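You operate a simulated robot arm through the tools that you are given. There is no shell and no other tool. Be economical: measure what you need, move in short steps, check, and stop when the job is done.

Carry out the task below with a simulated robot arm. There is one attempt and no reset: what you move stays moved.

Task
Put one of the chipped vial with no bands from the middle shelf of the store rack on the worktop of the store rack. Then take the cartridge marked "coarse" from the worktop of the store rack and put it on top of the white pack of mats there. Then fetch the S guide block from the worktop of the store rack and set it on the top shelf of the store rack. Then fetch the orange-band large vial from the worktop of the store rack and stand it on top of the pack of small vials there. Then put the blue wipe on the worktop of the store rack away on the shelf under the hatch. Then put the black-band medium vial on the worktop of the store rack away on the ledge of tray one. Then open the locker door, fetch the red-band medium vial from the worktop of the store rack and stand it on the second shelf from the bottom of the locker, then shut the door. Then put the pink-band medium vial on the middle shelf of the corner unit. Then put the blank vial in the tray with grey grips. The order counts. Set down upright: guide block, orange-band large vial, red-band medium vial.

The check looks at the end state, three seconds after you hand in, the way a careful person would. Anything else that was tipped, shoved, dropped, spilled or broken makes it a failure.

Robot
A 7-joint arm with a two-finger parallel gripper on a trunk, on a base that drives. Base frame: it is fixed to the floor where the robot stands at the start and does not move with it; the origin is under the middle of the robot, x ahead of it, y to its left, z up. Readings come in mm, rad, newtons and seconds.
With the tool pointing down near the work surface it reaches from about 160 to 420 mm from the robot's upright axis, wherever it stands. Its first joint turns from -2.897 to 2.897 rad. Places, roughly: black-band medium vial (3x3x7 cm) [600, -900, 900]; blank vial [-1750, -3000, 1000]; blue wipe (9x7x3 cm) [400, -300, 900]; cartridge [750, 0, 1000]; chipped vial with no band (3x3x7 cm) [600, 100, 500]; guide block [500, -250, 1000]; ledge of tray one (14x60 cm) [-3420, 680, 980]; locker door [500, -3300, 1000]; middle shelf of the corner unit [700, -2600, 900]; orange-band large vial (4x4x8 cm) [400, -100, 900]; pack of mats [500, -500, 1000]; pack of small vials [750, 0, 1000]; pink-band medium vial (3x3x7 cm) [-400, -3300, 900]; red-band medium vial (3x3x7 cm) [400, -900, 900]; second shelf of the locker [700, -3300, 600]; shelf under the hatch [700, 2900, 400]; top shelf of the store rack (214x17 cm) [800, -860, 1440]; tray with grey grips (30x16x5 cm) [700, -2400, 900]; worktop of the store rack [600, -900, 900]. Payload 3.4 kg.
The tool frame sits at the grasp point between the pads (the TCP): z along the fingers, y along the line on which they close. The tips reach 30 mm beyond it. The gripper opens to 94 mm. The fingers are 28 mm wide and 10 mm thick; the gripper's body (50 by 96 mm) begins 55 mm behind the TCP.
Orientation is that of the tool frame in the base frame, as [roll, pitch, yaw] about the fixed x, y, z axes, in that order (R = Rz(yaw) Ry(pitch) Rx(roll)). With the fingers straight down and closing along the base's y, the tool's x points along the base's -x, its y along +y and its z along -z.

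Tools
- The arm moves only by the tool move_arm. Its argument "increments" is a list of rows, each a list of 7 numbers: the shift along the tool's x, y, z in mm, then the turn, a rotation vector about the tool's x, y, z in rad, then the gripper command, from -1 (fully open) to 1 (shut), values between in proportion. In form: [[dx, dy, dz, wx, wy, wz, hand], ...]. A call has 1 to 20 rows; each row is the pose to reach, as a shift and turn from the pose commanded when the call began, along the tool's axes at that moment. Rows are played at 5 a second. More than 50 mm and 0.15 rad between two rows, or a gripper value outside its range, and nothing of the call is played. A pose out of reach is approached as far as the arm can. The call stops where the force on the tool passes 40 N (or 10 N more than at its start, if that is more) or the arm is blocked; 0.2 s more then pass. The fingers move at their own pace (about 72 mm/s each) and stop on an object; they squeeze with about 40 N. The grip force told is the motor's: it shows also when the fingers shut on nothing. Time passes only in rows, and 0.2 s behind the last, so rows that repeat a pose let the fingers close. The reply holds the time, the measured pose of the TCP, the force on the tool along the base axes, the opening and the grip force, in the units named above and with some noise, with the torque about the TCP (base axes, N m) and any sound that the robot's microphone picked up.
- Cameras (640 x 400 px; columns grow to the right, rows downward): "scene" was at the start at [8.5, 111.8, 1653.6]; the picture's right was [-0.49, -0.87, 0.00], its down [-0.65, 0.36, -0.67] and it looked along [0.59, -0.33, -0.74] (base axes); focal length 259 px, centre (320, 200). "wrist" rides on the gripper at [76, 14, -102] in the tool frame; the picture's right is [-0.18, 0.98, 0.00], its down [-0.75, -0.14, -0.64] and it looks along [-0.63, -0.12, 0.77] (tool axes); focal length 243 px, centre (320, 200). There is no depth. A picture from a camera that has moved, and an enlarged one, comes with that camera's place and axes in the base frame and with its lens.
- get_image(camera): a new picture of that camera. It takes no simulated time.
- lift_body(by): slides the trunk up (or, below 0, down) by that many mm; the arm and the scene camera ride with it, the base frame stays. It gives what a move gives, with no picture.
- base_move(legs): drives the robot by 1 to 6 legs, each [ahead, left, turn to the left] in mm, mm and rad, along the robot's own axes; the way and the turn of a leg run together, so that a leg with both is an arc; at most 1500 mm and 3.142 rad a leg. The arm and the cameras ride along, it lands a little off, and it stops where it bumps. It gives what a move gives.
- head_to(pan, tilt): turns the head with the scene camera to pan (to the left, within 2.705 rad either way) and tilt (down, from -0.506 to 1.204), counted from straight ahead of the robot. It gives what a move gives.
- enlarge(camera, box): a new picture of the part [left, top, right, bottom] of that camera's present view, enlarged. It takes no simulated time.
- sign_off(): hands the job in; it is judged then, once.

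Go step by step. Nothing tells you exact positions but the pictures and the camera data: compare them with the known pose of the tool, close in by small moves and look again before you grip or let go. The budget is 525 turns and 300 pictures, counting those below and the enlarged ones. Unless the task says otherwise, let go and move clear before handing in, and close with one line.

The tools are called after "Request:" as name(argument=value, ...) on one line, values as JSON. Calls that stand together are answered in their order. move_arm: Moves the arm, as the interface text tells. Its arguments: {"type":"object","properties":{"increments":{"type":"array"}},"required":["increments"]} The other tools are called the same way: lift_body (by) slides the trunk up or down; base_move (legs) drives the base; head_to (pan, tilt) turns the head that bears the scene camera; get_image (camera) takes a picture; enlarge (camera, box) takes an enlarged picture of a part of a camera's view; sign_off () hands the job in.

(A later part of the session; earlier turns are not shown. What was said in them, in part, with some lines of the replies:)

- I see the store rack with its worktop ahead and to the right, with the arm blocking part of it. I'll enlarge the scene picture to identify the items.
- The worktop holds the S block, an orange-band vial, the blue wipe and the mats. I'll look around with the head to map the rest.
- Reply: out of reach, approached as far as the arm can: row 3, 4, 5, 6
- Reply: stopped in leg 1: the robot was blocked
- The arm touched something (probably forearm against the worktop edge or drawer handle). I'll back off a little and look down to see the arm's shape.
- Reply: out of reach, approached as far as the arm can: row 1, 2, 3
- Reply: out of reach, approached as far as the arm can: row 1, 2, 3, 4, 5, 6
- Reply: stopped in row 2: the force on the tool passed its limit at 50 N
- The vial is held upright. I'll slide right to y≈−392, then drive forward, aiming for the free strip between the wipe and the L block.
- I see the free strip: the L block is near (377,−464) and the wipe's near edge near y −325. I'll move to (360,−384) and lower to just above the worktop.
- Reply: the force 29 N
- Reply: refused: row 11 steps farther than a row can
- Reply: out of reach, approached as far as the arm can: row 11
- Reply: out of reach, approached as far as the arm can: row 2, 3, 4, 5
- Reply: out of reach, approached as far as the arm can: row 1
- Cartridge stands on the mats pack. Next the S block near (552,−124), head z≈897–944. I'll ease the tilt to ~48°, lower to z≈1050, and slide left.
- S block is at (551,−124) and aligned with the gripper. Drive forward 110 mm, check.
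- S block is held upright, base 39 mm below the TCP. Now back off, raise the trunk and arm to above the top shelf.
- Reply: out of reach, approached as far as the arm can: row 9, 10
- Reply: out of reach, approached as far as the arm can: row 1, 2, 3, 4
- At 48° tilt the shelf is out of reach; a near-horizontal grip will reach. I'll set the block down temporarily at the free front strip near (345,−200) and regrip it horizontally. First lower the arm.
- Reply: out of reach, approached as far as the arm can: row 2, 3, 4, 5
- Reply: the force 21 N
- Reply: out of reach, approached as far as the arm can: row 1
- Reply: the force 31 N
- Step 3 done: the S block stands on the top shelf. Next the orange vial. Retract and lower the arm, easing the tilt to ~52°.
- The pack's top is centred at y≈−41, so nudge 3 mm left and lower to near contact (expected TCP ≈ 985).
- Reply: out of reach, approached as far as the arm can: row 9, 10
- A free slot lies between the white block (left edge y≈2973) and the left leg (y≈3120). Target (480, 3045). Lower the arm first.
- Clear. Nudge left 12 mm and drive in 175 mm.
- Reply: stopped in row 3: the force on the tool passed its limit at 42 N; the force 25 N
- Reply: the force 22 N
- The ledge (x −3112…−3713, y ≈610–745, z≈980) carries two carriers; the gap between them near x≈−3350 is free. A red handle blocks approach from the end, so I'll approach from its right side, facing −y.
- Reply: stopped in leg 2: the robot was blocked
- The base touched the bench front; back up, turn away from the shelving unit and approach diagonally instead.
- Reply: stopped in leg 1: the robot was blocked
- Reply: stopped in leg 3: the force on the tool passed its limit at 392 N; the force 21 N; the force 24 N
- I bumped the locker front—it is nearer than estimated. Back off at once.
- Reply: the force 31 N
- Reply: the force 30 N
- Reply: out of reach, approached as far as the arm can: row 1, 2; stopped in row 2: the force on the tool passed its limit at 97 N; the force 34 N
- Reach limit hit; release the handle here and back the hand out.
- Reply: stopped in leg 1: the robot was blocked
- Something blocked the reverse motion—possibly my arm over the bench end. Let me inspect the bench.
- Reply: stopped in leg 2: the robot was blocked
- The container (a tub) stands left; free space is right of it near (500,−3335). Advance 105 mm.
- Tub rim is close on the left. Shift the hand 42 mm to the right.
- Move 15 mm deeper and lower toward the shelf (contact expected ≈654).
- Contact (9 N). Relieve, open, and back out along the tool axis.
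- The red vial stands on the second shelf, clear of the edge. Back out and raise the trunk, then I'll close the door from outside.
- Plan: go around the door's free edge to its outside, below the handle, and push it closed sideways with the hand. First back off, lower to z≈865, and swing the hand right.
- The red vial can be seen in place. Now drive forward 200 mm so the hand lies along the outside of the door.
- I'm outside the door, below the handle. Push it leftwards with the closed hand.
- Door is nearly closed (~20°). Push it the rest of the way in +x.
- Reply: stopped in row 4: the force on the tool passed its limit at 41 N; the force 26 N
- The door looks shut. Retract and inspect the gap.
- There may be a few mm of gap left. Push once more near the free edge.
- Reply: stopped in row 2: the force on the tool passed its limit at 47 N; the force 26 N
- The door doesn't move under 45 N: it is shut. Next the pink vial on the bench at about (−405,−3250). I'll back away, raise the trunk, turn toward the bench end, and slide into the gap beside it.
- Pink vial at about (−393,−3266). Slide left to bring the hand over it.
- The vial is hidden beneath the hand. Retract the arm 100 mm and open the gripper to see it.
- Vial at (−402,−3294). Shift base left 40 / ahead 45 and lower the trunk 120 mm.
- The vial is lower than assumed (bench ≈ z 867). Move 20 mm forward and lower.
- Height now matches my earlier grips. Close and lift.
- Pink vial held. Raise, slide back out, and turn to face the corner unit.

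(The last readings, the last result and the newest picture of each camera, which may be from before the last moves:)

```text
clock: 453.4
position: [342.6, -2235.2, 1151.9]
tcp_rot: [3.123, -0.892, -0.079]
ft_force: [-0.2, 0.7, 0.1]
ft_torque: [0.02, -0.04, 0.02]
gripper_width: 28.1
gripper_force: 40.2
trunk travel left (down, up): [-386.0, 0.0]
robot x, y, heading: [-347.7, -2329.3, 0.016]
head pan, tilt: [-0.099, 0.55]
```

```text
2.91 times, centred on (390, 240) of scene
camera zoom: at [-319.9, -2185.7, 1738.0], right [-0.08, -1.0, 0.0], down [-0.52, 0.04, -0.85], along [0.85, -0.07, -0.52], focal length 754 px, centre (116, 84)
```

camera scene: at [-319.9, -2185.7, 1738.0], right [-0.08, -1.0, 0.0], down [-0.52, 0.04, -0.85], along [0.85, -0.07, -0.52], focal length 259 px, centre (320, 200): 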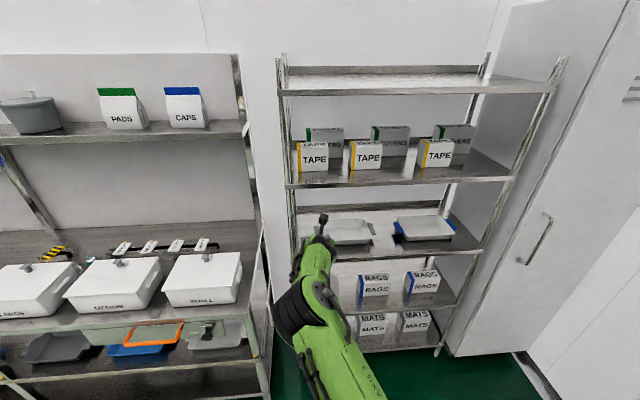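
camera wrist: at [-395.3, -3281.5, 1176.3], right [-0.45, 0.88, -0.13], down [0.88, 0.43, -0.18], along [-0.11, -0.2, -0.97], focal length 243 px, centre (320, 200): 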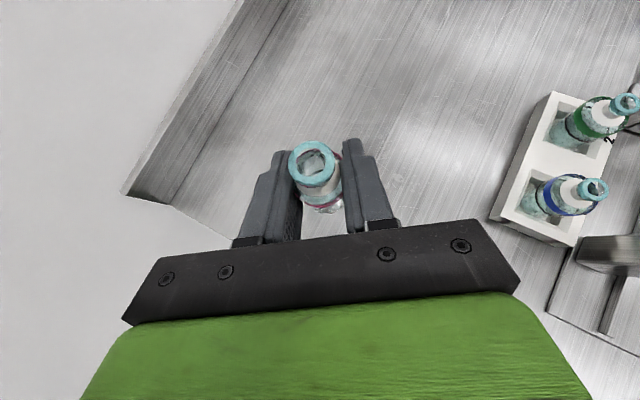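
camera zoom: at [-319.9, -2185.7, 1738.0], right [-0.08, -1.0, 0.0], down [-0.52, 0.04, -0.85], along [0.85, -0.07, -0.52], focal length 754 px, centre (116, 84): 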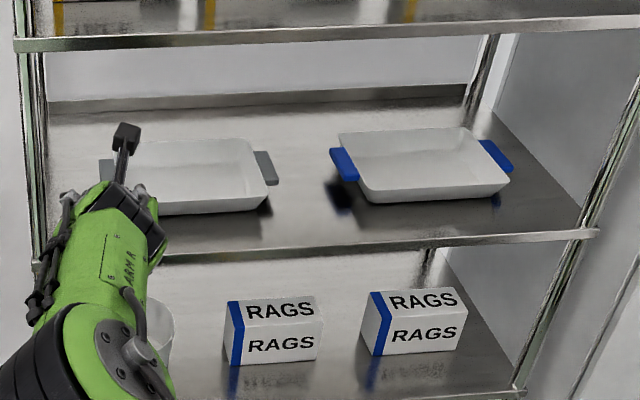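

The gap between the trays' fronts near (570,−2590) is free on the middle shelf (z≈905). Lower the trunk, bring the arm right, then approach.

Request:
move_arm(increments=[[0, 40, 0, 0, 0, 0, 1], [0, 80, 0, 0, 0, 0, 1], [0, 120, 0, 0, 0, 0, 1], [0, 150, 0, 0, 0, 0, 1], [0, 150, 0, 0, 0, 0, 1]])

Request:
lift_body(by=-150)

Request:
base_move(legs=[[0, -200, -0.016], [130, 0, 0]])

Request:
get_image(camera="wrist")

```text
clock: 454.6
position: [330.3, -2385.5, 1154.7]
tcp_rot: [3.12, -0.892, -0.079]
ft_force: [0.1, 0.6, 0.0]
ft_torque: [-0.02, 0.02, 0.01]
gripper_width: 28.0
gripper_force: 40.2
trunk travel left (down, up): [-386.0, 0.0]
robot x, y, heading: [-345.5, -2327.8, 0.02]
head pan, tilt: [-0.099, 0.55]
```

```text
clock: 456.3
position: [329.7, -2386.6, 1004.0]
tcp_rot: [3.12, -0.893, -0.078]
ft_force: [0.1, -0.2, 0.0]
ft_torque: [0.01, -0.02, -0.02]
gripper_width: 27.9
gripper_force: 40.4
trunk travel left (down, up): [-236.0, 150.0]
robot x, y, heading: [-348.4, -2330.3, 0.014]
head pan, tilt: [-0.099, 0.55]
```

```text
clock: 458.8
position: [462.2, -2598.6, 1002.9]
tcp_rot: [3.121, -0.89, -0.095]
ft_force: [0.9, -0.7, -0.3]
ft_torque: [0.03, 0.01, -0.01]
gripper_width: 27.8
gripper_force: 39.6
trunk travel left (down, up): [-236.0, 150.0]
robot x, y, heading: [-218.5, -2530.6, -0.001]
head pan, tilt: [-0.099, 0.55]
```

```text
105 pictures are left
camera wrist: at [427.9, -2606.8, 1128.1], right [-0.22, -0.97, -0.13], down [-0.95, 0.25, -0.18], along [0.21, 0.08, -0.97], focal length 243 px, centre (320, 200)
```

wrist: 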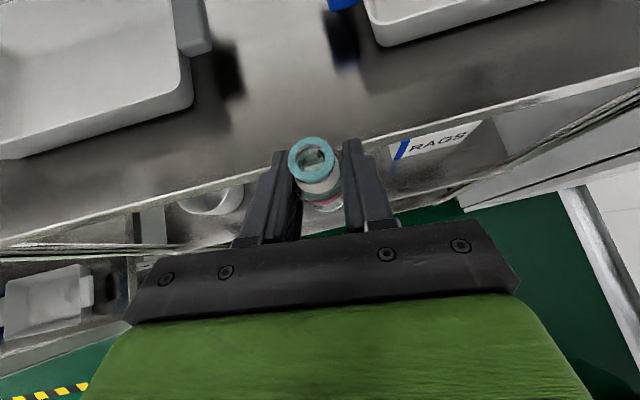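

Shelf front edge x≈525; target (582,−2600) is clear. Drive forward 118 mm.

Request:
base_move(legs=[[118, 0, 0]])

Request:
get_image(camera="wrist")

```text
clock: 460.1
position: [578.3, -2597.0, 1003.6]
tcp_rot: [3.123, -0.891, -0.092]
ft_force: [0.8, -0.3, -1.1]
ft_torque: [-0.04, -0.01, -0.01]
gripper_width: 27.8
gripper_force: 40.1
trunk travel left (down, up): [-236.0, 150.0]
robot x, y, heading: [-97.7, -2529.7, 0.003]
head pan, tilt: [-0.099, 0.55]
```

```text
104 pictures are left
camera wrist: at [545.5, -2605.4, 1128.1], right [-0.22, -0.97, -0.13], down [-0.95, 0.24, -0.18], along [0.21, 0.08, -0.97], focal length 243 px, centre (320, 200)
```

wrist: 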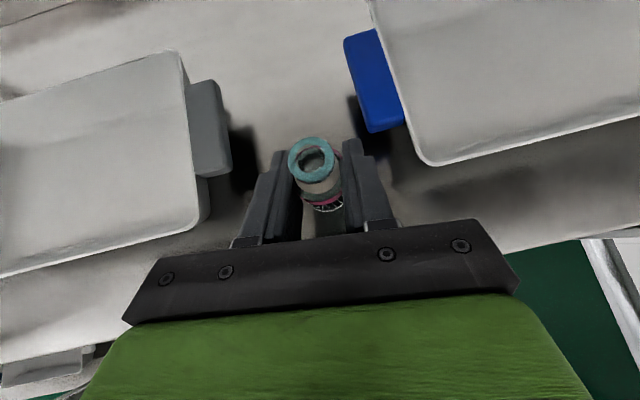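

Request:
move_arm(increments=[[-12, -4, 10, 0, 0, 0, 1], [-25, -8, 20, 0, 0, 0, 1], [-35, -8, 28, 0, 0, 0, 1], [-35, -8, 28, 0, 0, 0, 1]])

Request:
move_arm(increments=[[-3, 0, 2.4, 0, 0, 0, 1], [-6, 0, 4.8, 0, 0, 0, 1], [-9, 0, 7.2, 0, 0, 0, 1], [-12, 0, 9.6, 0, 0, 0, 1]])

```text
clock: 461.1
position: [576.5, -2590.2, 960.7]
tcp_rot: [3.122, -0.895, -0.093]
ft_force: [1.5, 0.1, 7.2]
ft_torque: [0.0, -0.12, 0.01]
gripper_width: 27.7
gripper_force: 40.2
trunk travel left (down, up): [-236.0, 150.0]
robot x, y, heading: [-97.9, -2528.7, 0.002]
head pan, tilt: [-0.099, 0.55]
```

```text
clock: 461.9
position: [580.0, -2588.5, 957.6]
tcp_rot: [3.116, -0.916, -0.089]
ft_force: [-2.2, 0.2, 13.8]
ft_torque: [0.09, 0.05, 0.01]
gripper_width: 28.0
gripper_force: 40.1
trunk travel left (down, up): [-236.0, 150.0]
robot x, y, heading: [-101.0, -2531.0, 0.001]
head pan, tilt: [-0.099, 0.55]
stopped in row 4: the force on the tool passed its limit at 42 N (the readings are from after the stop); the commanded pose is now the measured one
```

Contact was already at ≈960. Relieve and release.

Request:
move_arm(increments=[[2, 0, -1.6, 0, 0, 0, 1], [2, 0, -1.6, 0, 0, 0, 0.2], [2, 0, -1.6, 0, 0, 0, -0.25], [2, 0, -1.6, 0, 0, 0, -0.25]])

Request:
get_image(camera="wrist")

```text
clock: 462.9
position: [579.5, -2589.5, 958.0]
tcp_rot: [3.119, -0.907, -0.089]
ft_force: [0.4, -0.2, -0.3]
ft_torque: [0.02, -0.01, -0.01]
gripper_width: 58.8
gripper_force: 0.0
trunk travel left (down, up): [-236.0, 150.0]
robot x, y, heading: [-97.1, -2530.5, 0.004]
head pan, tilt: [-0.099, 0.55]
```

```text
103 pictures are left
camera wrist: at [544.3, -2597.9, 1081.9], right [-0.22, -0.97, -0.13], down [-0.95, 0.24, -0.2], along [0.23, 0.08, -0.97], focal length 243 px, centre (320, 200)
```

wrist: 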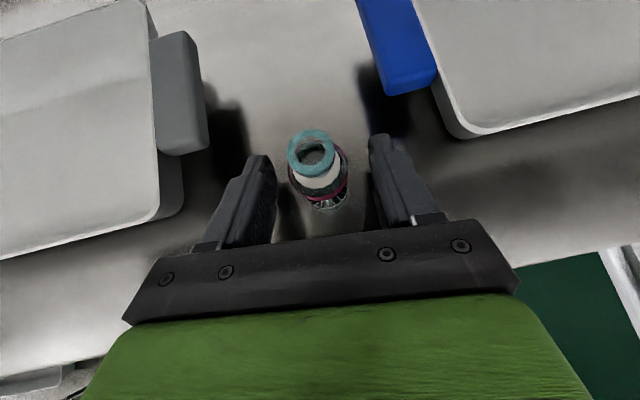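

Standing. Retreat along the tool axis and back out.

Request:
move_arm(increments=[[0, 0, -40, 0, 0, 0, -0.3], [0, 0, -80, 0, 0, 0, -0.3], [0, 0, -110, 0, 0, 0, -0.3]])

Request:
get_image(camera="wrist")

Request:
base_move(legs=[[-350, 0, 0]])

```text
clock: 463.7
position: [493.2, -2576.2, 1025.7]
tcp_rot: [3.118, -0.91, -0.089]
ft_force: [-0.8, 0.3, 0.8]
ft_torque: [-0.01, 0.03, -0.01]
gripper_width: 61.2
gripper_force: 0.1
trunk travel left (down, up): [-236.0, 150.0]
robot x, y, heading: [-96.5, -2529.2, 0.001]
head pan, tilt: [-0.099, 0.55]
```

```text
102 pictures are left
camera wrist: at [457.9, -2584.6, 1151.0], right [-0.22, -0.97, -0.13], down [-0.95, 0.24, -0.2], along [0.23, 0.08, -0.97], focal length 243 px, centre (320, 200)
```

wrist: 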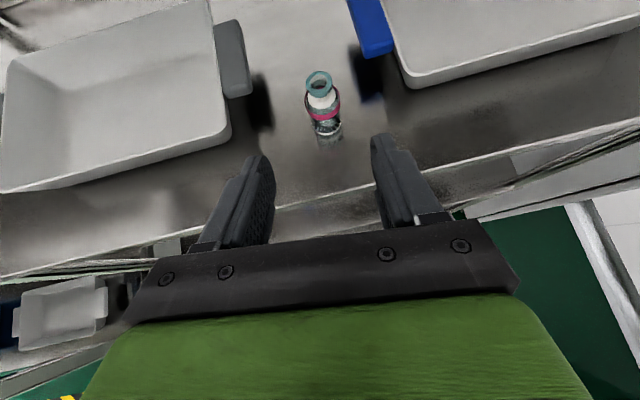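

```text
clock: 465.9
position: [146.0, -2573.6, 1026.9]
tcp_rot: [3.119, -0.909, -0.083]
ft_force: [0.2, 1.2, 0.2]
ft_torque: [0.03, 0.06, 0.01]
gripper_width: 61.1
gripper_force: 0.0
trunk travel left (down, up): [-236.0, 150.0]
robot x, y, heading: [-447.9, -2533.5, 0.011]
head pan, tilt: [-0.099, 0.55]
```

Step 8 done. Now look for the blank vial near (−1750,−3000). Move away, turn to face the bench line, and drive along it.

Request:
base_move(legs=[[-100, 350, 0], [0, 0, -1.58], [0, -1150, 0]])

Request:
head_to(pan=0.0, tilt=0.5)

Request:
get_image(camera="scene")

```text
clock: 477.4
position: [-1728.7, -2818.9, 1026.0]
tcp_rot: [3.118, -0.908, -1.632]
ft_force: [-0.1, -0.8, -0.4]
ft_torque: [0.01, -0.01, 0.01]
gripper_width: 61.1
gripper_force: 0.1
trunk travel left (down, up): [-236.0, 150.0]
robot x, y, heading: [-1700.2, -2224.4, -1.541]
head pan, tilt: [-0.099, 0.55]
```

```text
clock: 478.1
position: [-1729.7, -2817.4, 1025.5]
tcp_rot: [3.119, -0.909, -1.636]
ft_force: [0.2, 0.6, -0.2]
ft_torque: [-0.03, -0.06, -0.02]
gripper_width: 61.3
gripper_force: 0.1
trunk travel left (down, up): [-236.0, 150.0]
robot x, y, heading: [-1700.7, -2224.4, -1.545]
head pan, tilt: [0.0, 0.499]
```

```text
101 pictures are left
camera scene: at [-1545.7, -2253.7, 1592.7], right [-1.0, -0.03, 0.0], down [-0.01, 0.48, -0.88], along [0.02, -0.88, -0.48], focal length 259 px, centre (320, 200)
```

scene: 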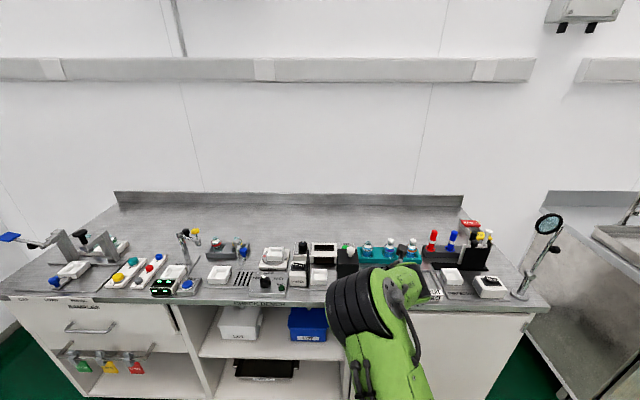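

Request:
enlarge(camera="scene", box=[310, 210, 560, 310])

Request:
enlarge(camera="scene", box=[340, 220, 440, 280])

```text
2.56 times, centred on (435, 260) of scene
camera zoom: at [-1545.7, -2253.7, 1592.7], right [-1.0, -0.03, 0.0], down [-0.01, 0.48, -0.88], along [0.02, -0.88, -0.48], focal length 664 px, centre (26, 46)
```

zoom: 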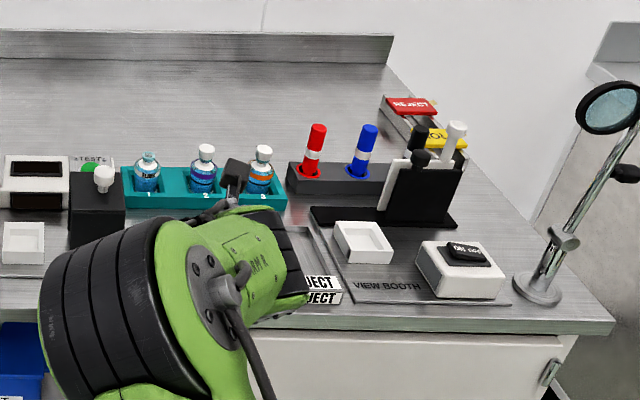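

```text
6.40 times, centred on (390, 250) of scene
camera zoom: at [-1545.7, -2253.7, 1592.7], right [-1.0, -0.03, 0.0], down [-0.01, 0.48, -0.88], along [0.02, -0.88, -0.48], focal length 1660 px, centre (-128, -120)
```

zoom: 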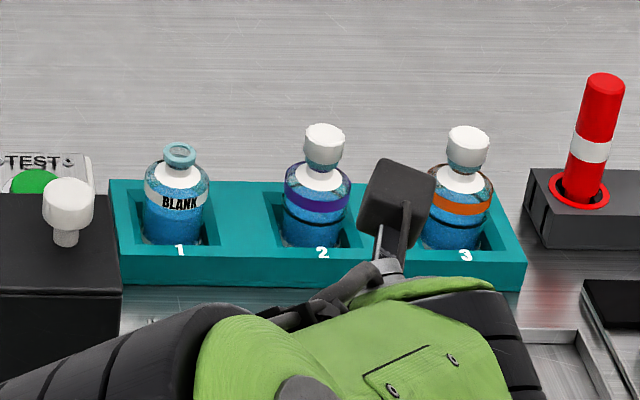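

The blank vial (labelled BLANK) is in slot 1 of the teal rack, ≈(−1713,−3056). It looks unstoppered, so I'll keep it upright. Approach.

Request:
lift_body(by=40)

Request:
base_move(legs=[[120, 18, -0.025]])

Request:
get_image(camera="wrist")

```text
clock: 478.9
position: [-1730.6, -2818.7, 1066.4]
tcp_rot: [3.118, -0.906, -1.633]
ft_force: [0.1, 0.6, 0.1]
ft_torque: [-0.02, 0.0, 0.04]
gripper_width: 61.1
gripper_force: 0.1
trunk travel left (down, up): [-276.0, 110.0]
robot x, y, heading: [-1698.0, -2227.8, -1.543]
head pan, tilt: [0.0, 0.499]
```

```text
clock: 480.2
position: [-1723.8, -2941.0, 1064.9]
tcp_rot: [3.117, -0.905, -1.658]
ft_force: [0.1, -0.7, 0.0]
ft_torque: [0.01, 0.0, -0.01]
gripper_width: 61.2
gripper_force: 0.1
trunk travel left (down, up): [-276.0, 110.0]
robot x, y, heading: [-1676.6, -2349.1, -1.565]
head pan, tilt: [0.0, 0.499]
```

```text
98 pictures are left
camera wrist: at [-1732.6, -2906.0, 1189.4], right [-0.97, 0.22, -0.13], down [0.24, 0.95, -0.2], along [0.08, -0.22, -0.97], focal length 243 px, centre (320, 200)
```

wrist: 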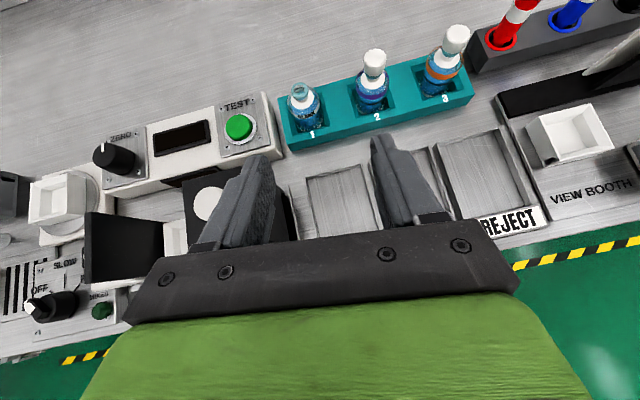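

Blank vial at about (−1718,−3079). Advance 100 mm and look again for heights.

Request:
base_move(legs=[[95, 5, 0]])

Request:
get_image(camera="wrist")

```text
clock: 481.3
position: [-1719.2, -3038.1, 1066.5]
tcp_rot: [3.117, -0.904, -1.658]
ft_force: [0.4, -0.2, -0.7]
ft_torque: [0.0, 0.01, 0.03]
gripper_width: 61.1
gripper_force: 0.0
trunk travel left (down, up): [-276.0, 110.0]
robot x, y, heading: [-1675.1, -2446.1, -1.56]
head pan, tilt: [0.0, 0.499]
```

```text
97 pictures are left
camera wrist: at [-1727.5, -3002.4, 1189.4], right [-0.97, 0.22, -0.13], down [0.24, 0.95, -0.2], along [0.08, -0.22, -0.97], focal length 243 px, centre (320, 200)
```

wrist: 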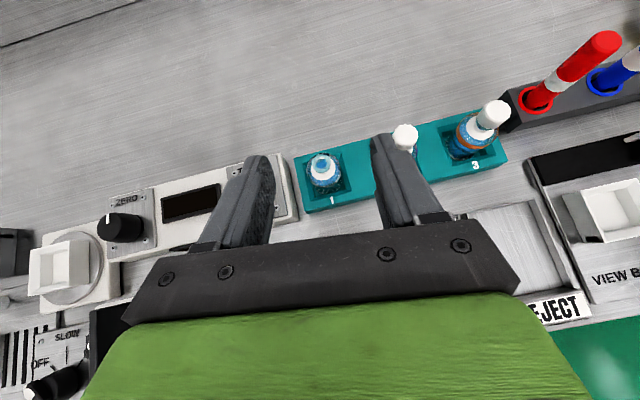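

Rim z≈938 and rack top ≈890 with neighbouring boxes to the left front. I'll turn the base slightly (+0.13) so the hand leans away from the black box, compensating sideways.

Request:
base_move(legs=[[0, -75, 0.13]])

Request:
get_image(camera="wrist")

```text
clock: 482.4
position: [-1717.1, -3043.6, 1065.4]
tcp_rot: [3.119, -0.907, -1.53]
ft_force: [-0.8, -0.5, 0.1]
ft_torque: [0.02, -0.02, 0.03]
gripper_width: 61.3
gripper_force: 0.1
trunk travel left (down, up): [-276.0, 110.0]
robot x, y, heading: [-1749.6, -2450.2, -1.435]
head pan, tilt: [0.0, 0.499]
```

```text
96 pictures are left
camera wrist: at [-1729.7, -3008.9, 1190.0], right [-0.99, 0.09, -0.13], down [0.12, 0.97, -0.2], along [0.11, -0.21, -0.97], focal length 243 px, centre (320, 200)
```

wrist: 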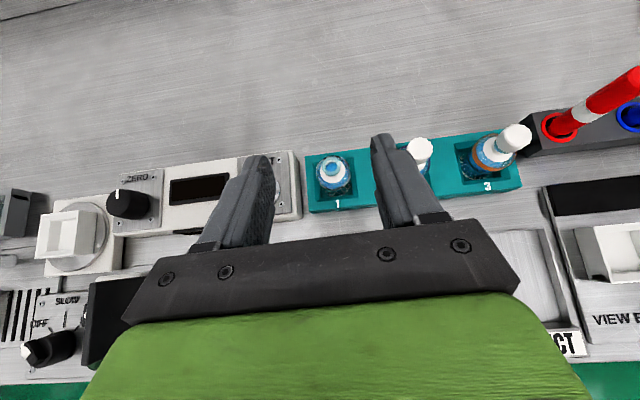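

Request:
move_arm(increments=[[23, 0, 30, 0, 0, 0, -0.3], [-8, 0, 54, 0, 0, 0, -0.3], [-39, 0, 79, 0, 0, 0, -0.3], [-60, 0, 95, 0, 0, 0, -0.3], [-60, 0, 95, 0, 0, 0, -0.3]])

Request:
get_image(camera="wrist")

Request:
get_image(camera="scene")

```text
clock: 483.6
position: [-1717.2, -3082.2, 960.8]
tcp_rot: [3.119, -0.908, -1.528]
ft_force: [-0.3, -0.8, 0.3]
ft_torque: [0.0, 0.02, 0.0]
gripper_width: 61.0
gripper_force: 0.0
trunk travel left (down, up): [-276.0, 110.0]
robot x, y, heading: [-1744.6, -2449.8, -1.435]
head pan, tilt: [0.0, 0.499]
```

```text
95 pictures are left
camera wrist: at [-1730.5, -3047.9, 1084.9], right [-0.99, 0.09, -0.13], down [0.12, 0.97, -0.2], along [0.11, -0.21, -0.97], focal length 243 px, centre (320, 200)
```

wrist: 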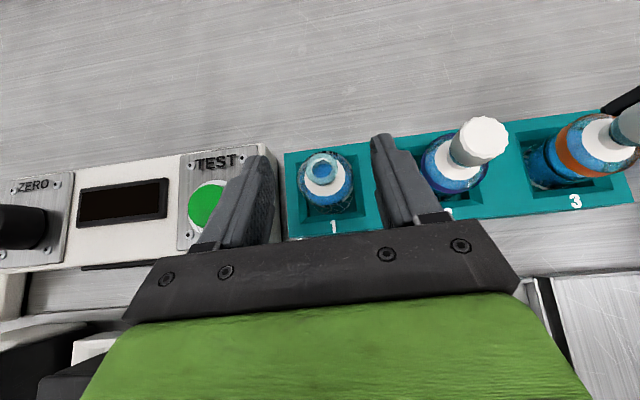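

```text
94 pictures are left
camera scene: at [-1591.3, -2461.8, 1632.6], right [-0.99, -0.13, 0.0], down [-0.06, 0.47, -0.88], along [0.12, -0.87, -0.48], focal length 259 px, centre (320, 200)
```

scene: 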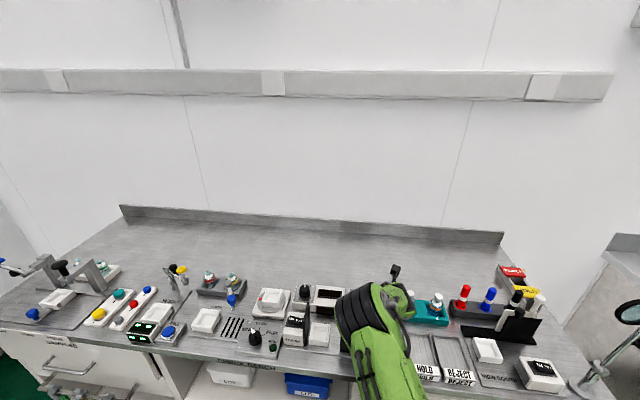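

Request:
move_arm(increments=[[5, 0, 6, 0, 0, 0, -0.1], [-9, 0, 17, 0, 0, 0, -0.1], [-20, 0, 26, 0, 0, 0, -0.1], [-20, 0, 26, 0, 0, 0, -0.1]])

Request:
get_image(camera="wrist")

```text
clock: 484.6
position: [-1715.8, -3089.3, 927.3]
tcp_rot: [3.118, -0.908, -1.529]
ft_force: [0.0, 0.4, -0.2]
ft_torque: [-0.01, 0.02, 0.04]
gripper_width: 51.4
gripper_force: 0.1
trunk travel left (down, up): [-276.0, 110.0]
robot x, y, heading: [-1749.9, -2448.6, -1.436]
head pan, tilt: [0.0, 0.499]
```

```text
93 pictures are left
camera wrist: at [-1728.0, -3055.0, 1052.4], right [-0.99, 0.09, -0.13], down [0.12, 0.97, -0.2], along [0.11, -0.21, -0.97], focal length 243 px, centre (320, 200)
```

wrist: 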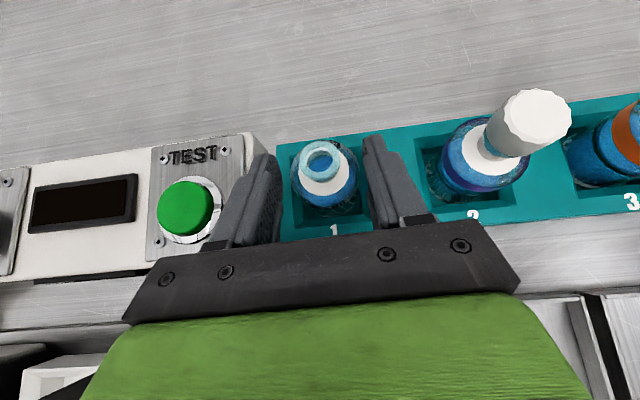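

Request:
move_arm(increments=[[-2.4, 0, 1.8, 0, 0, 0, -0.1], [-4.7, 0, 3.7, 0, 0, 0, -0.1], [-7, 0, 5.5, 0, 0, 0, -0.1], [-9.5, 0, 7.4, 0, 0, 0, -0.1]])

Request:
get_image(camera="wrist")

```text
clock: 485.6
position: [-1716.6, -3090.4, 918.2]
tcp_rot: [3.119, -0.908, -1.53]
ft_force: [0.4, 0.0, 0.6]
ft_torque: [0.0, -0.02, -0.01]
gripper_width: 51.6
gripper_force: 0.0
trunk travel left (down, up): [-276.0, 110.0]
robot x, y, heading: [-1745.5, -2449.8, -1.439]
head pan, tilt: [0.0, 0.499]
```

```text
92 pictures are left
camera wrist: at [-1729.5, -3055.4, 1041.7], right [-0.99, 0.09, -0.13], down [0.12, 0.97, -0.2], along [0.11, -0.21, -0.97], focal length 243 px, centre (320, 200)
```

wrist: 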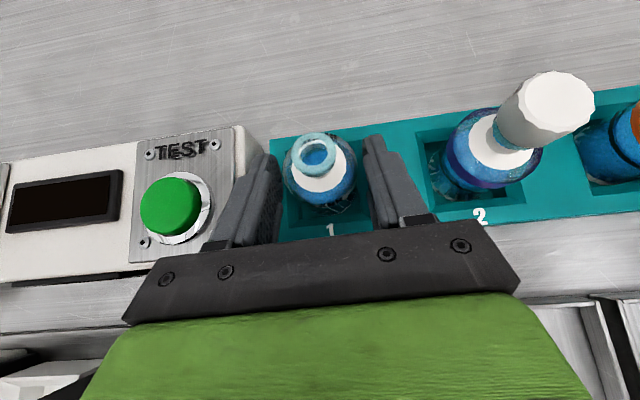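

Request:
move_arm(increments=[[-2.4, 0, 1.8, 0, 0, 0, -0.1], [-4.7, 0, 3.7, 0, 0, 0, -0.1], [-7, 0, 5.5, 0, 0, 0, -0.1], [-9.5, 0, 7.4, 0, 0, 0, -0.1]])

Request:
get_image(camera="wrist")

```text
clock: 486.7
position: [-1716.9, -3092.1, 914.3]
tcp_rot: [3.119, -0.931, -1.528]
ft_force: [0.4, 8.7, 12.3]
ft_torque: [0.05, -0.4, 0.18]
gripper_width: 51.6
gripper_force: 0.2
trunk travel left (down, up): [-276.0, 110.0]
robot x, y, heading: [-1748.2, -2451.3, -1.437]
head pan, tilt: [0.0, 0.499]
stopped in row 4: the force on the tool passed its limit at 41 N (the readings are from after the stop); the commanded pose is now the measured one
```

```text
91 pictures are left
camera wrist: at [-1730.7, -3054.6, 1038.0], right [-0.99, 0.08, -0.13], down [0.11, 0.97, -0.22], along [0.11, -0.24, -0.97], focal length 243 px, centre (320, 200)
```

wrist: 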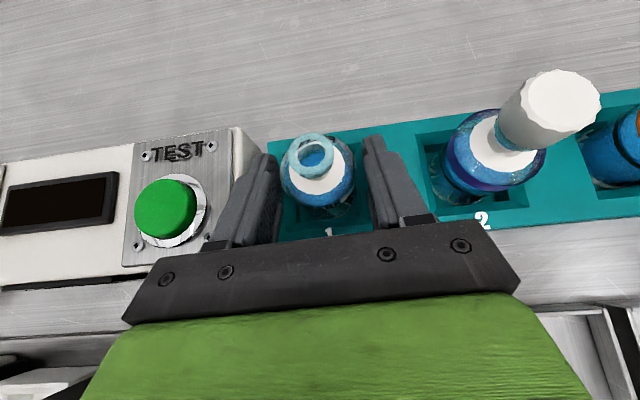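

Fingers touched the rack top (z≈885). Raise 4 mm and close on the vial.

Request:
move_arm(increments=[[3.2, 0, -2.4, 0, 0, 0, -0.1], [3.2, 0, -2.4, 0, 0, 0, 0.1], [3.2, 0, -2.4, 0, 0, 0, 1], [3.2, 0, -2.4, 0, 0, 0, 1]])

Request:
get_image(camera="wrist")

```text
clock: 487.7
position: [-1717.3, -3091.8, 914.5]
tcp_rot: [3.116, -0.924, -1.526]
ft_force: [0.7, 0.7, 0.7]
ft_torque: [0.02, 0.01, -0.01]
gripper_width: 38.0
gripper_force: 40.1
trunk travel left (down, up): [-276.0, 110.0]
robot x, y, heading: [-1744.0, -2447.5, -1.444]
head pan, tilt: [0.0, 0.499]
```

```text
90 pictures are left
camera wrist: at [-1731.0, -3057.0, 1038.2], right [-0.99, 0.09, -0.13], down [0.11, 0.97, -0.22], along [0.11, -0.23, -0.97], focal length 243 px, centre (320, 200)
```

wrist: 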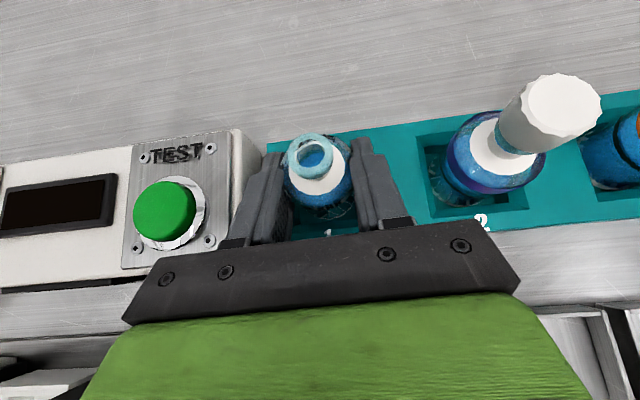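

Gripped at 38 mm. Lift gently and check it comes along.

Request:
move_arm(increments=[[8, 0, -6, 0, 0, 0, 1], [16, 0, -12, 0, 0, 0, 1], [28, 0, -21, 0, 0, 0, 1], [40, 0, -30, 0, 0, 0, 1], [40, 0, -30, 0, 0, 0, 1]])

Request:
get_image(camera="wrist")

```text
clock: 488.9
position: [-1717.7, -3093.4, 964.1]
tcp_rot: [3.116, -0.924, -1.526]
ft_force: [-0.1, -0.3, -0.6]
ft_torque: [-0.02, 0.02, -0.01]
gripper_width: 37.7
gripper_force: 40.0
trunk travel left (down, up): [-276.0, 110.0]
robot x, y, heading: [-1746.2, -2452.2, -1.437]
head pan, tilt: [0.0, 0.499]
```

```text
89 pictures are left
camera wrist: at [-1729.6, -3056.9, 1088.6], right [-0.99, 0.09, -0.13], down [0.11, 0.97, -0.22], along [0.11, -0.23, -0.97], focal length 243 px, centre (320, 200)
```

wrist: 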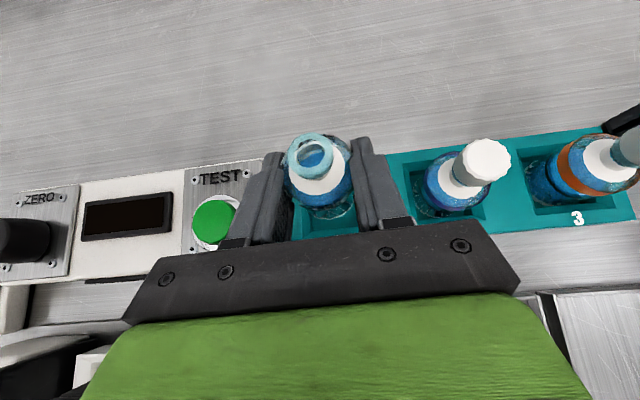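

The vial came along upright. Raise, back off, and drive to the corner unit.

Request:
move_arm(increments=[[30, 0, -22, 0, 0, 0, 1], [60, 0, -45, 0, 0, 0, 1], [60, 0, -45, 0, 0, 0, 1]])

Request:
lift_body(by=60)

Request:
base_move(legs=[[-320, 0, 0], [0, 0, 1.437], [1450, 0, 0]])

Request:
head_to(pan=-0.1, tilt=0.55)

Request:
get_image(camera="scene")

Request:
get_image(camera="wrist")

```text
clock: 489.7
position: [-1714.2, -3093.1, 1040.5]
tcp_rot: [3.117, -0.923, -1.525]
ft_force: [-0.5, 0.3, -1.7]
ft_torque: [0.01, -0.01, 0.05]
gripper_width: 37.8
gripper_force: 40.2
trunk travel left (down, up): [-276.0, 110.0]
robot x, y, heading: [-1746.6, -2450.1, -1.437]
head pan, tilt: [0.0, 0.499]
```

```text
clock: 490.7
position: [-1713.5, -3093.1, 1102.7]
tcp_rot: [3.119, -0.923, -1.527]
ft_force: [-0.1, -0.3, -0.3]
ft_torque: [0.0, -0.02, 0.02]
gripper_width: 37.7
gripper_force: 39.9
trunk travel left (down, up): [-336.0, 50.0]
robot x, y, heading: [-1749.3, -2450.4, -1.437]
head pan, tilt: [0.0, 0.499]
```

```text
clock: 503.3
position: [344.4, -2194.7, 1101.7]
tcp_rot: [3.118, -0.922, -0.088]
ft_force: [-0.4, 0.4, -0.5]
ft_torque: [0.0, 0.01, 0.03]
gripper_width: 37.8
gripper_force: 40.3
trunk travel left (down, up): [-336.0, 50.0]
robot x, y, heading: [-300.7, -2139.3, 0.003]
head pan, tilt: [0.0, 0.499]
```

```text
clock: 504.0
position: [345.1, -2194.1, 1101.6]
tcp_rot: [3.119, -0.922, -0.087]
ft_force: [-0.3, 0.4, -0.8]
ft_torque: [-0.02, -0.01, 0.01]
gripper_width: 37.6
gripper_force: 40.3
trunk travel left (down, up): [-336.0, 50.0]
robot x, y, heading: [-296.0, -2137.8, 0.002]
head pan, tilt: [-0.099, 0.55]
```

```text
88 pictures are left
camera scene: at [-269.0, -1998.3, 1688.7], right [-0.1, -1.0, 0.0], down [-0.52, 0.05, -0.85], along [0.85, -0.08, -0.52], focal length 259 px, centre (320, 200)
```

scene: 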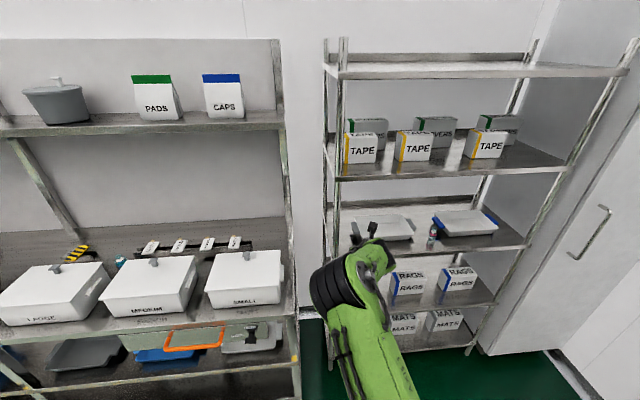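

```text
87 pictures are left
camera wrist: at [308.0, -2202.9, 1225.9], right [-0.22, -0.97, -0.13], down [-0.95, 0.24, -0.22], along [0.24, 0.08, -0.97], focal length 243 px, centre (320, 200)
```

wrist: 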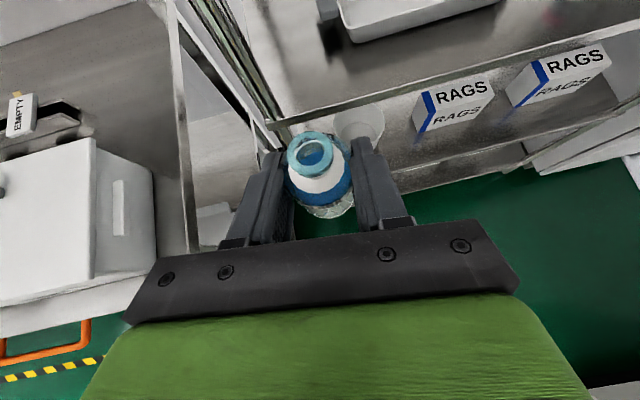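

Request:
enlarge(camera="scene", box=[325, 185, 525, 275])

```text
3.20 times, centred on (425, 230) of scene
camera zoom: at [-269.0, -1998.3, 1688.7], right [-0.1, -1.0, 0.0], down [-0.52, 0.05, -0.85], along [0.85, -0.08, -0.52], focal length 830 px, centre (-16, 104)
```

zoom: 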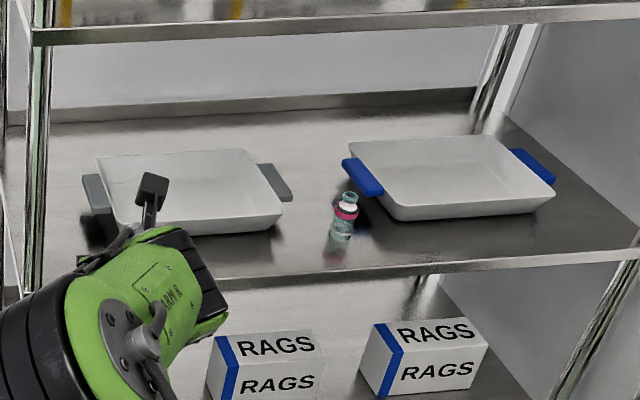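

Grey-grip tray centre ≈ (682,−2409), pink vial stands at (564,−2581). Lower to a 1040 mm approach height, slide right and advance partway.

Request:
lift_body(by=-58)

Request:
base_move(legs=[[0, -215, 0], [200, 0, 0]])

Request:
get_image(camera="wrist")

Request:
get_image(camera="scene")

```text
clock: 504.9
position: [344.4, -2194.1, 1042.7]
tcp_rot: [3.119, -0.924, -0.09]
ft_force: [0.1, 0.8, -1.7]
ft_torque: [0.0, -0.01, -0.01]
gripper_width: 37.7
gripper_force: 39.8
trunk travel left (down, up): [-278.0, 108.0]
robot x, y, heading: [-299.7, -2137.8, 0.001]
head pan, tilt: [-0.099, 0.55]
```

```text
clock: 507.8
position: [540.7, -2413.1, 1043.0]
tcp_rot: [3.12, -0.922, -0.091]
ft_force: [0.3, 0.1, -0.6]
ft_torque: [0.01, -0.01, 0.02]
gripper_width: 38.0
gripper_force: 39.8
trunk travel left (down, up): [-278.0, 108.0]
robot x, y, heading: [-103.5, -2351.8, -0.003]
head pan, tilt: [-0.099, 0.55]
```

```text
85 pictures are left
camera wrist: at [504.3, -2421.1, 1166.5], right [-0.22, -0.97, -0.13], down [-0.95, 0.24, -0.21], along [0.24, 0.08, -0.97], focal length 243 px, centre (320, 200)
```

wrist: 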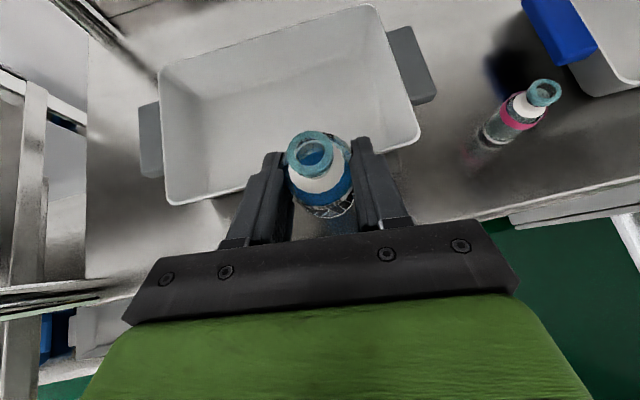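

```text
84 pictures are left
camera scene: at [-71.9, -2215.7, 1629.9], right [-0.1, -0.99, 0.0], down [-0.52, 0.05, -0.85], along [0.85, -0.09, -0.52], focal length 259 px, centre (320, 200)
```

scene: 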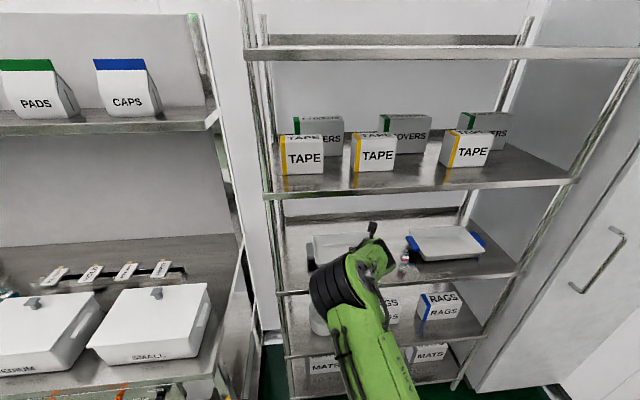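

Tray centre ≈ (675,−2387). Advance 117 mm and 18 mm left.

Request:
base_move(legs=[[117, 18, 0]])

Request:
get_image(camera="wrist")

```text
clock: 509.0
position: [655.9, -2394.9, 1042.5]
tcp_rot: [3.117, -0.922, -0.089]
ft_force: [-0.1, -0.8, 0.0]
ft_torque: [-0.02, 0.05, -0.01]
gripper_width: 38.2
gripper_force: 39.9
trunk travel left (down, up): [-278.0, 108.0]
robot x, y, heading: [12.9, -2342.4, -0.002]
head pan, tilt: [-0.099, 0.55]
```

```text
83 pictures are left
camera wrist: at [619.8, -2403.1, 1166.5], right [-0.22, -0.97, -0.13], down [-0.95, 0.24, -0.21], along [0.24, 0.08, -0.97], focal length 243 px, centre (320, 200)
```

wrist: 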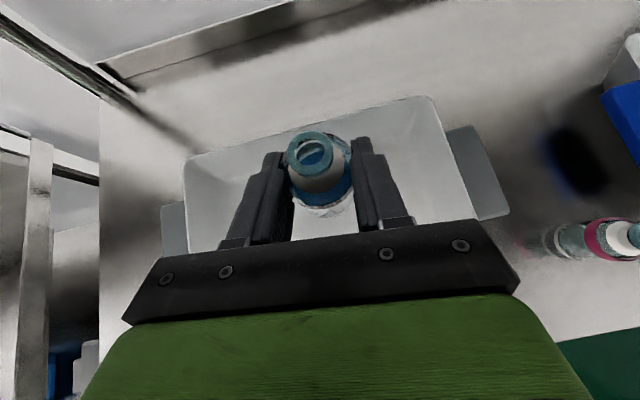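

Centred in the tray. Lower carefully.

Request:
move_arm(increments=[[-14, 0, 10, 0, 0, 0, 1], [-28, 0, 21, 0, 0, 0, 1], [-40, 0, 30, 0, 0, 0, 1], [-40, 0, 30, 0, 0, 0, 1]])

Request:
move_arm(increments=[[-2.4, 0, 1.8, 0, 0, 0, 1], [-4.8, 0, 3.6, 0, 0, 0, 1], [-7.2, 0, 5.4, 0, 0, 0, 1]])

Request:
get_image(camera="wrist")

```text
clock: 510.0
position: [653.3, -2396.2, 994.0]
tcp_rot: [3.119, -0.923, -0.092]
ft_force: [0.6, 0.1, 0.7]
ft_torque: [0.0, 0.01, 0.01]
gripper_width: 37.9
gripper_force: 39.9
trunk travel left (down, up): [-278.0, 108.0]
robot x, y, heading: [10.4, -2341.8, -0.0]
head pan, tilt: [-0.099, 0.55]
```

```text
clock: 510.8
position: [654.4, -2395.4, 983.8]
tcp_rot: [3.118, -0.923, -0.089]
ft_force: [0.1, -0.1, -0.7]
ft_torque: [-0.02, -0.01, -0.02]
gripper_width: 37.8
gripper_force: 40.2
trunk travel left (down, up): [-278.0, 108.0]
robot x, y, heading: [12.5, -2343.8, 0.004]
head pan, tilt: [-0.099, 0.55]
```

```text
82 pictures are left
camera wrist: at [618.1, -2404.1, 1108.0], right [-0.22, -0.97, -0.13], down [-0.95, 0.24, -0.22], along [0.24, 0.08, -0.97], focal length 243 px, centre (320, 200)
```

wrist: 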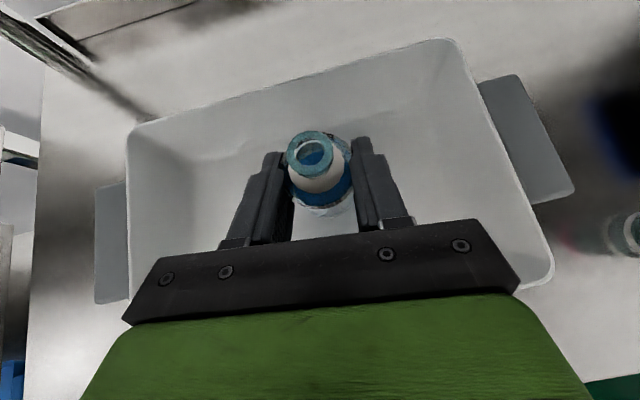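

Request:
move_arm(increments=[[-1.6, 0, 1.2, 0, 0, 0, 1], [-3.2, 0, 2.4, 0, 0, 0, 1], [-4.8, 0, 3.6, 0, 0, 0, 1], [-6.4, 0, 4.8, 0, 0, 0, 1]])

```text
clock: 511.8
position: [654.8, -2396.8, 976.5]
tcp_rot: [3.12, -0.923, -0.091]
ft_force: [-0.2, -0.6, -0.5]
ft_torque: [-0.01, 0.0, 0.03]
gripper_width: 37.9
gripper_force: 40.4
trunk travel left (down, up): [-278.0, 108.0]
robot x, y, heading: [10.1, -2341.4, -0.003]
head pan, tilt: [-0.099, 0.55]
```

Request:
move_arm(increments=[[-1.6, 0, 1.2, 0, 0, 0, 1], [-3.2, 0, 2.4, 0, 0, 0, 1], [-4.8, 0, 3.6, 0, 0, 0, 1]])

```text
clock: 512.6
position: [655.6, -2396.8, 972.9]
tcp_rot: [3.12, -0.93, -0.088]
ft_force: [0.5, 0.2, 7.1]
ft_torque: [0.16, -0.07, -0.01]
gripper_width: 37.7
gripper_force: 39.6
trunk travel left (down, up): [-278.0, 108.0]
robot x, y, heading: [12.6, -2340.9, -0.0]
head pan, tilt: [-0.099, 0.55]
```

Contact (7 N). Relieve slightly, open, and retreat.

Request:
move_arm(increments=[[1.6, 0, -1.2, 0, 0, 0, 1], [1.6, 0, -1.2, 0, 0, 0, 0.1], [1.6, 0, -1.2, 0, 0, 0, -0.1], [1.6, 0, -1.2, 0, 0, 0, -0.3], [1.6, 0, -1.2, 0, 0, 0, -0.3]])

Request:
get_image(camera="wrist")

```text
clock: 513.8
position: [656.9, -2397.4, 971.2]
tcp_rot: [3.118, -0.923, -0.091]
ft_force: [-0.9, -0.2, -0.2]
ft_torque: [0.01, 0.01, 0.0]
gripper_width: 60.9
gripper_force: 0.0
trunk travel left (down, up): [-278.0, 108.0]
robot x, y, heading: [15.1, -2334.7, -0.005]
head pan, tilt: [-0.099, 0.55]
```

```text
81 pictures are left
camera wrist: at [618.7, -2404.9, 1095.7], right [-0.22, -0.97, -0.13], down [-0.95, 0.24, -0.22], along [0.24, 0.08, -0.97], focal length 243 px, centre (320, 200)
```

wrist: 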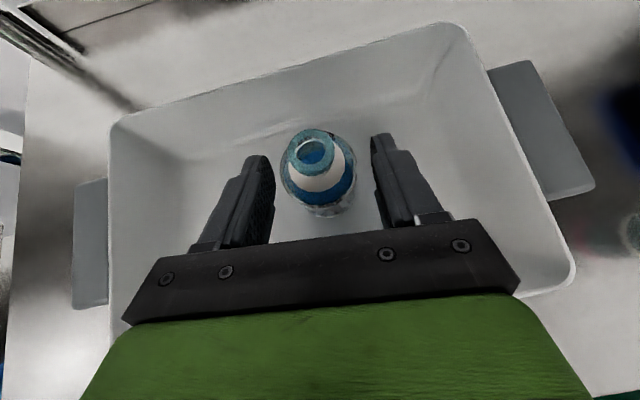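

Standing in the tray. Retreat and back away, then verify the scene.

Request:
move_arm(increments=[[0, 0, -40, 0, 0, 0, -0.3], [0, 0, -80, 0, 0, 0, -0.3], [0, 0, -115, 0, 0, 0, -0.3]])

Request:
base_move(legs=[[-450, 0, 0]])

Request:
head_to(pan=-0.3, tilt=0.5)

Request:
get_image(camera="scene")

Request:
enlarge(camera="scene", box=[420, 60, 540, 320])

```text
clock: 514.6
position: [562.8, -2385.6, 1039.5]
tcp_rot: [3.118, -0.923, -0.091]
ft_force: [0.1, 0.6, -0.1]
ft_torque: [-0.03, -0.04, 0.0]
gripper_width: 61.3
gripper_force: 0.1
trunk travel left (down, up): [-278.0, 108.0]
robot x, y, heading: [13.9, -2338.7, 0.002]
head pan, tilt: [-0.099, 0.55]
```

```text
clock: 517.3
position: [115.8, -2380.6, 1040.7]
tcp_rot: [3.118, -0.923, -0.077]
ft_force: [-0.9, 0.0, 0.3]
ft_torque: [0.0, 0.03, 0.0]
gripper_width: 61.1
gripper_force: 0.0
trunk travel left (down, up): [-278.0, 108.0]
robot x, y, heading: [-433.3, -2345.4, 0.007]
head pan, tilt: [-0.099, 0.55]
```

```text
clock: 518.0
position: [116.9, -2381.5, 1039.3]
tcp_rot: [3.121, -0.923, -0.076]
ft_force: [0.1, 0.0, -0.5]
ft_torque: [-0.01, 0.0, 0.01]
gripper_width: 61.3
gripper_force: 0.1
trunk travel left (down, up): [-278.0, 108.0]
robot x, y, heading: [-438.1, -2340.5, 0.012]
head pan, tilt: [-0.3, 0.499]
```

```text
80 pictures are left
camera scene: at [-410.0, -2218.2, 1634.5], right [-0.28, -0.96, 0.0], down [-0.46, 0.14, -0.88], along [0.84, -0.25, -0.48], focal length 259 px, centre (320, 200)
```

scene: 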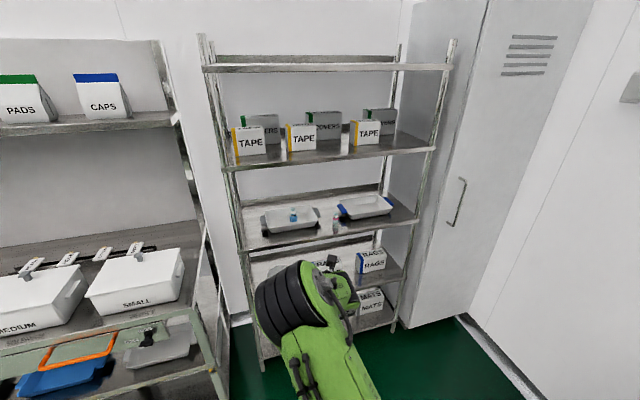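

```text
1.54 times, centred on (480, 190) of scene
camera zoom: at [-410.0, -2218.2, 1634.5], right [-0.28, -0.96, 0.0], down [-0.46, 0.14, -0.88], along [0.84, -0.25, -0.48], focal length 399 px, centre (74, 215)
```

zoom: 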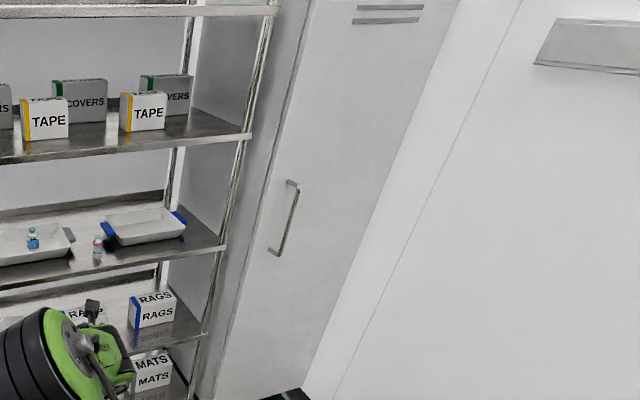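

Pink and blank vials are in place. Check the locker door's edge more closely.

Request:
enlarge(camera="scene", box=[440, 0, 520, 60])

Request:
enlarge(camera="scene", box=[400, 250, 480, 330])

```text
6.67 times, centred on (480, 30) of scene
camera zoom: at [-410.0, -2218.2, 1634.5], right [-0.28, -0.96, 0.0], down [-0.46, 0.14, -0.88], along [0.84, -0.25, -0.48], focal length 1729 px, centre (-747, 1333)
```

zoom: 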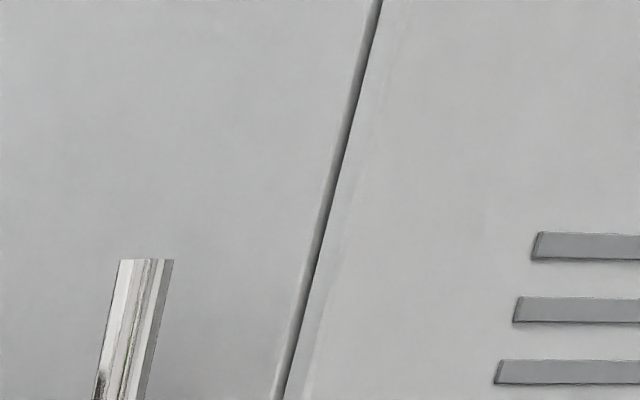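

```text
5.00 times, centred on (440, 290) of scene
camera zoom: at [-410.0, -2218.2, 1634.5], right [-0.28, -0.96, 0.0], down [-0.46, 0.14, -0.88], along [0.84, -0.25, -0.48], focal length 1297 px, centre (-280, -250)
```

zoom: 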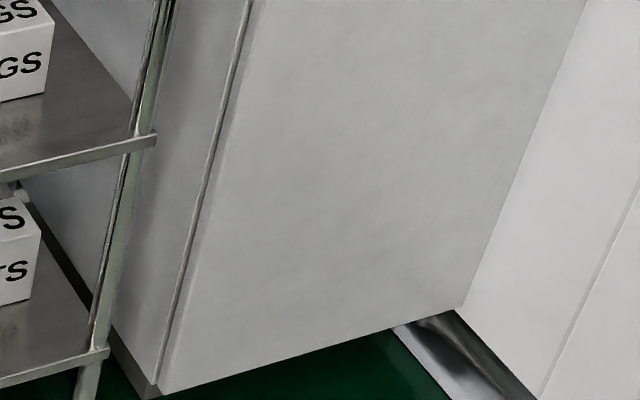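

The door seam looks like it did originally. One final check of the store rack.

Request:
base_move(legs=[[-250, 0, 0], [0, 1500, 0]])

Request:
head_to(pan=0.35, tilt=0.5)

Request:
get_image(camera="scene")

Request:
enlarge(camera="scene", box=[160, 100, 400, 250])

```text
clock: 526.7
position: [-129.8, -941.1, 1039.3]
tcp_rot: [3.118, -0.922, -0.1]
ft_force: [-0.5, -0.3, -0.5]
ft_torque: [0.03, -0.01, 0.03]
gripper_width: 61.1
gripper_force: 0.1
trunk travel left (down, up): [-278.0, 108.0]
robot x, y, heading: [-674.9, -889.5, -0.011]
head pan, tilt: [-0.3, 0.499]
```

```text
clock: 527.7
position: [-128.1, -941.3, 1041.1]
tcp_rot: [3.119, -0.924, -0.103]
ft_force: [-0.6, 0.6, 0.1]
ft_torque: [0.01, -0.02, -0.02]
gripper_width: 61.0
gripper_force: 0.1
trunk travel left (down, up): [-278.0, 108.0]
robot x, y, heading: [-682.2, -889.2, -0.014]
head pan, tilt: [0.351, 0.499]
```

```text
76 pictures are left
camera scene: at [-651.5, -707.2, 1634.6], right [0.33, -0.94, 0.0], down [-0.45, -0.16, -0.88], along [0.83, 0.29, -0.48], focal length 259 px, centre (320, 200)
```

scene: 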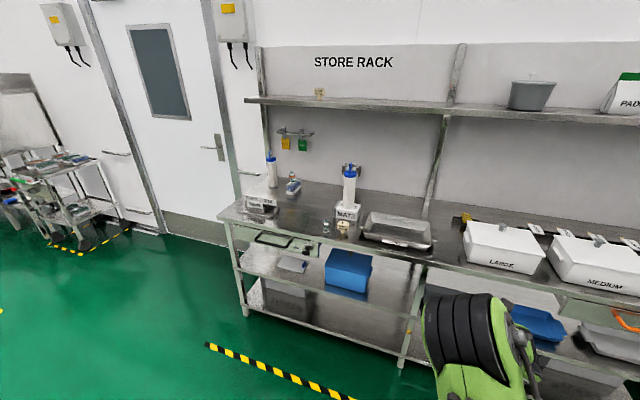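

```text
2.67 times, centred on (280, 175) of scene
camera zoom: at [-651.5, -707.2, 1634.6], right [0.33, -0.94, 0.0], down [-0.45, -0.16, -0.88], along [0.83, 0.29, -0.48], focal length 692 px, centre (427, 267)
```

zoom: 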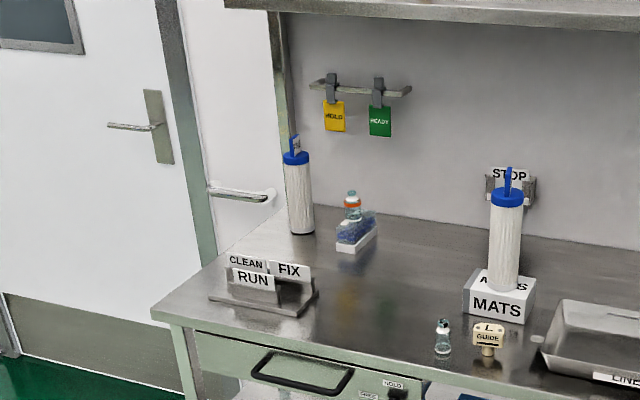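

Everything on the rack is in its intended place and upright, and the gripper is empty and clear. Handing in.

Request:
sign_off()

```text
The job is handed in.
```

All nine moves are done in order: every item is in its place, the guide block, orange-band vial and red-band vial are standing upright, the locker door is shut and the gripper is empty. On the way the hand bumped the locker front once, at about 390 N, and the base touched the end of the bench. I saw nothing moved or damaged by either.
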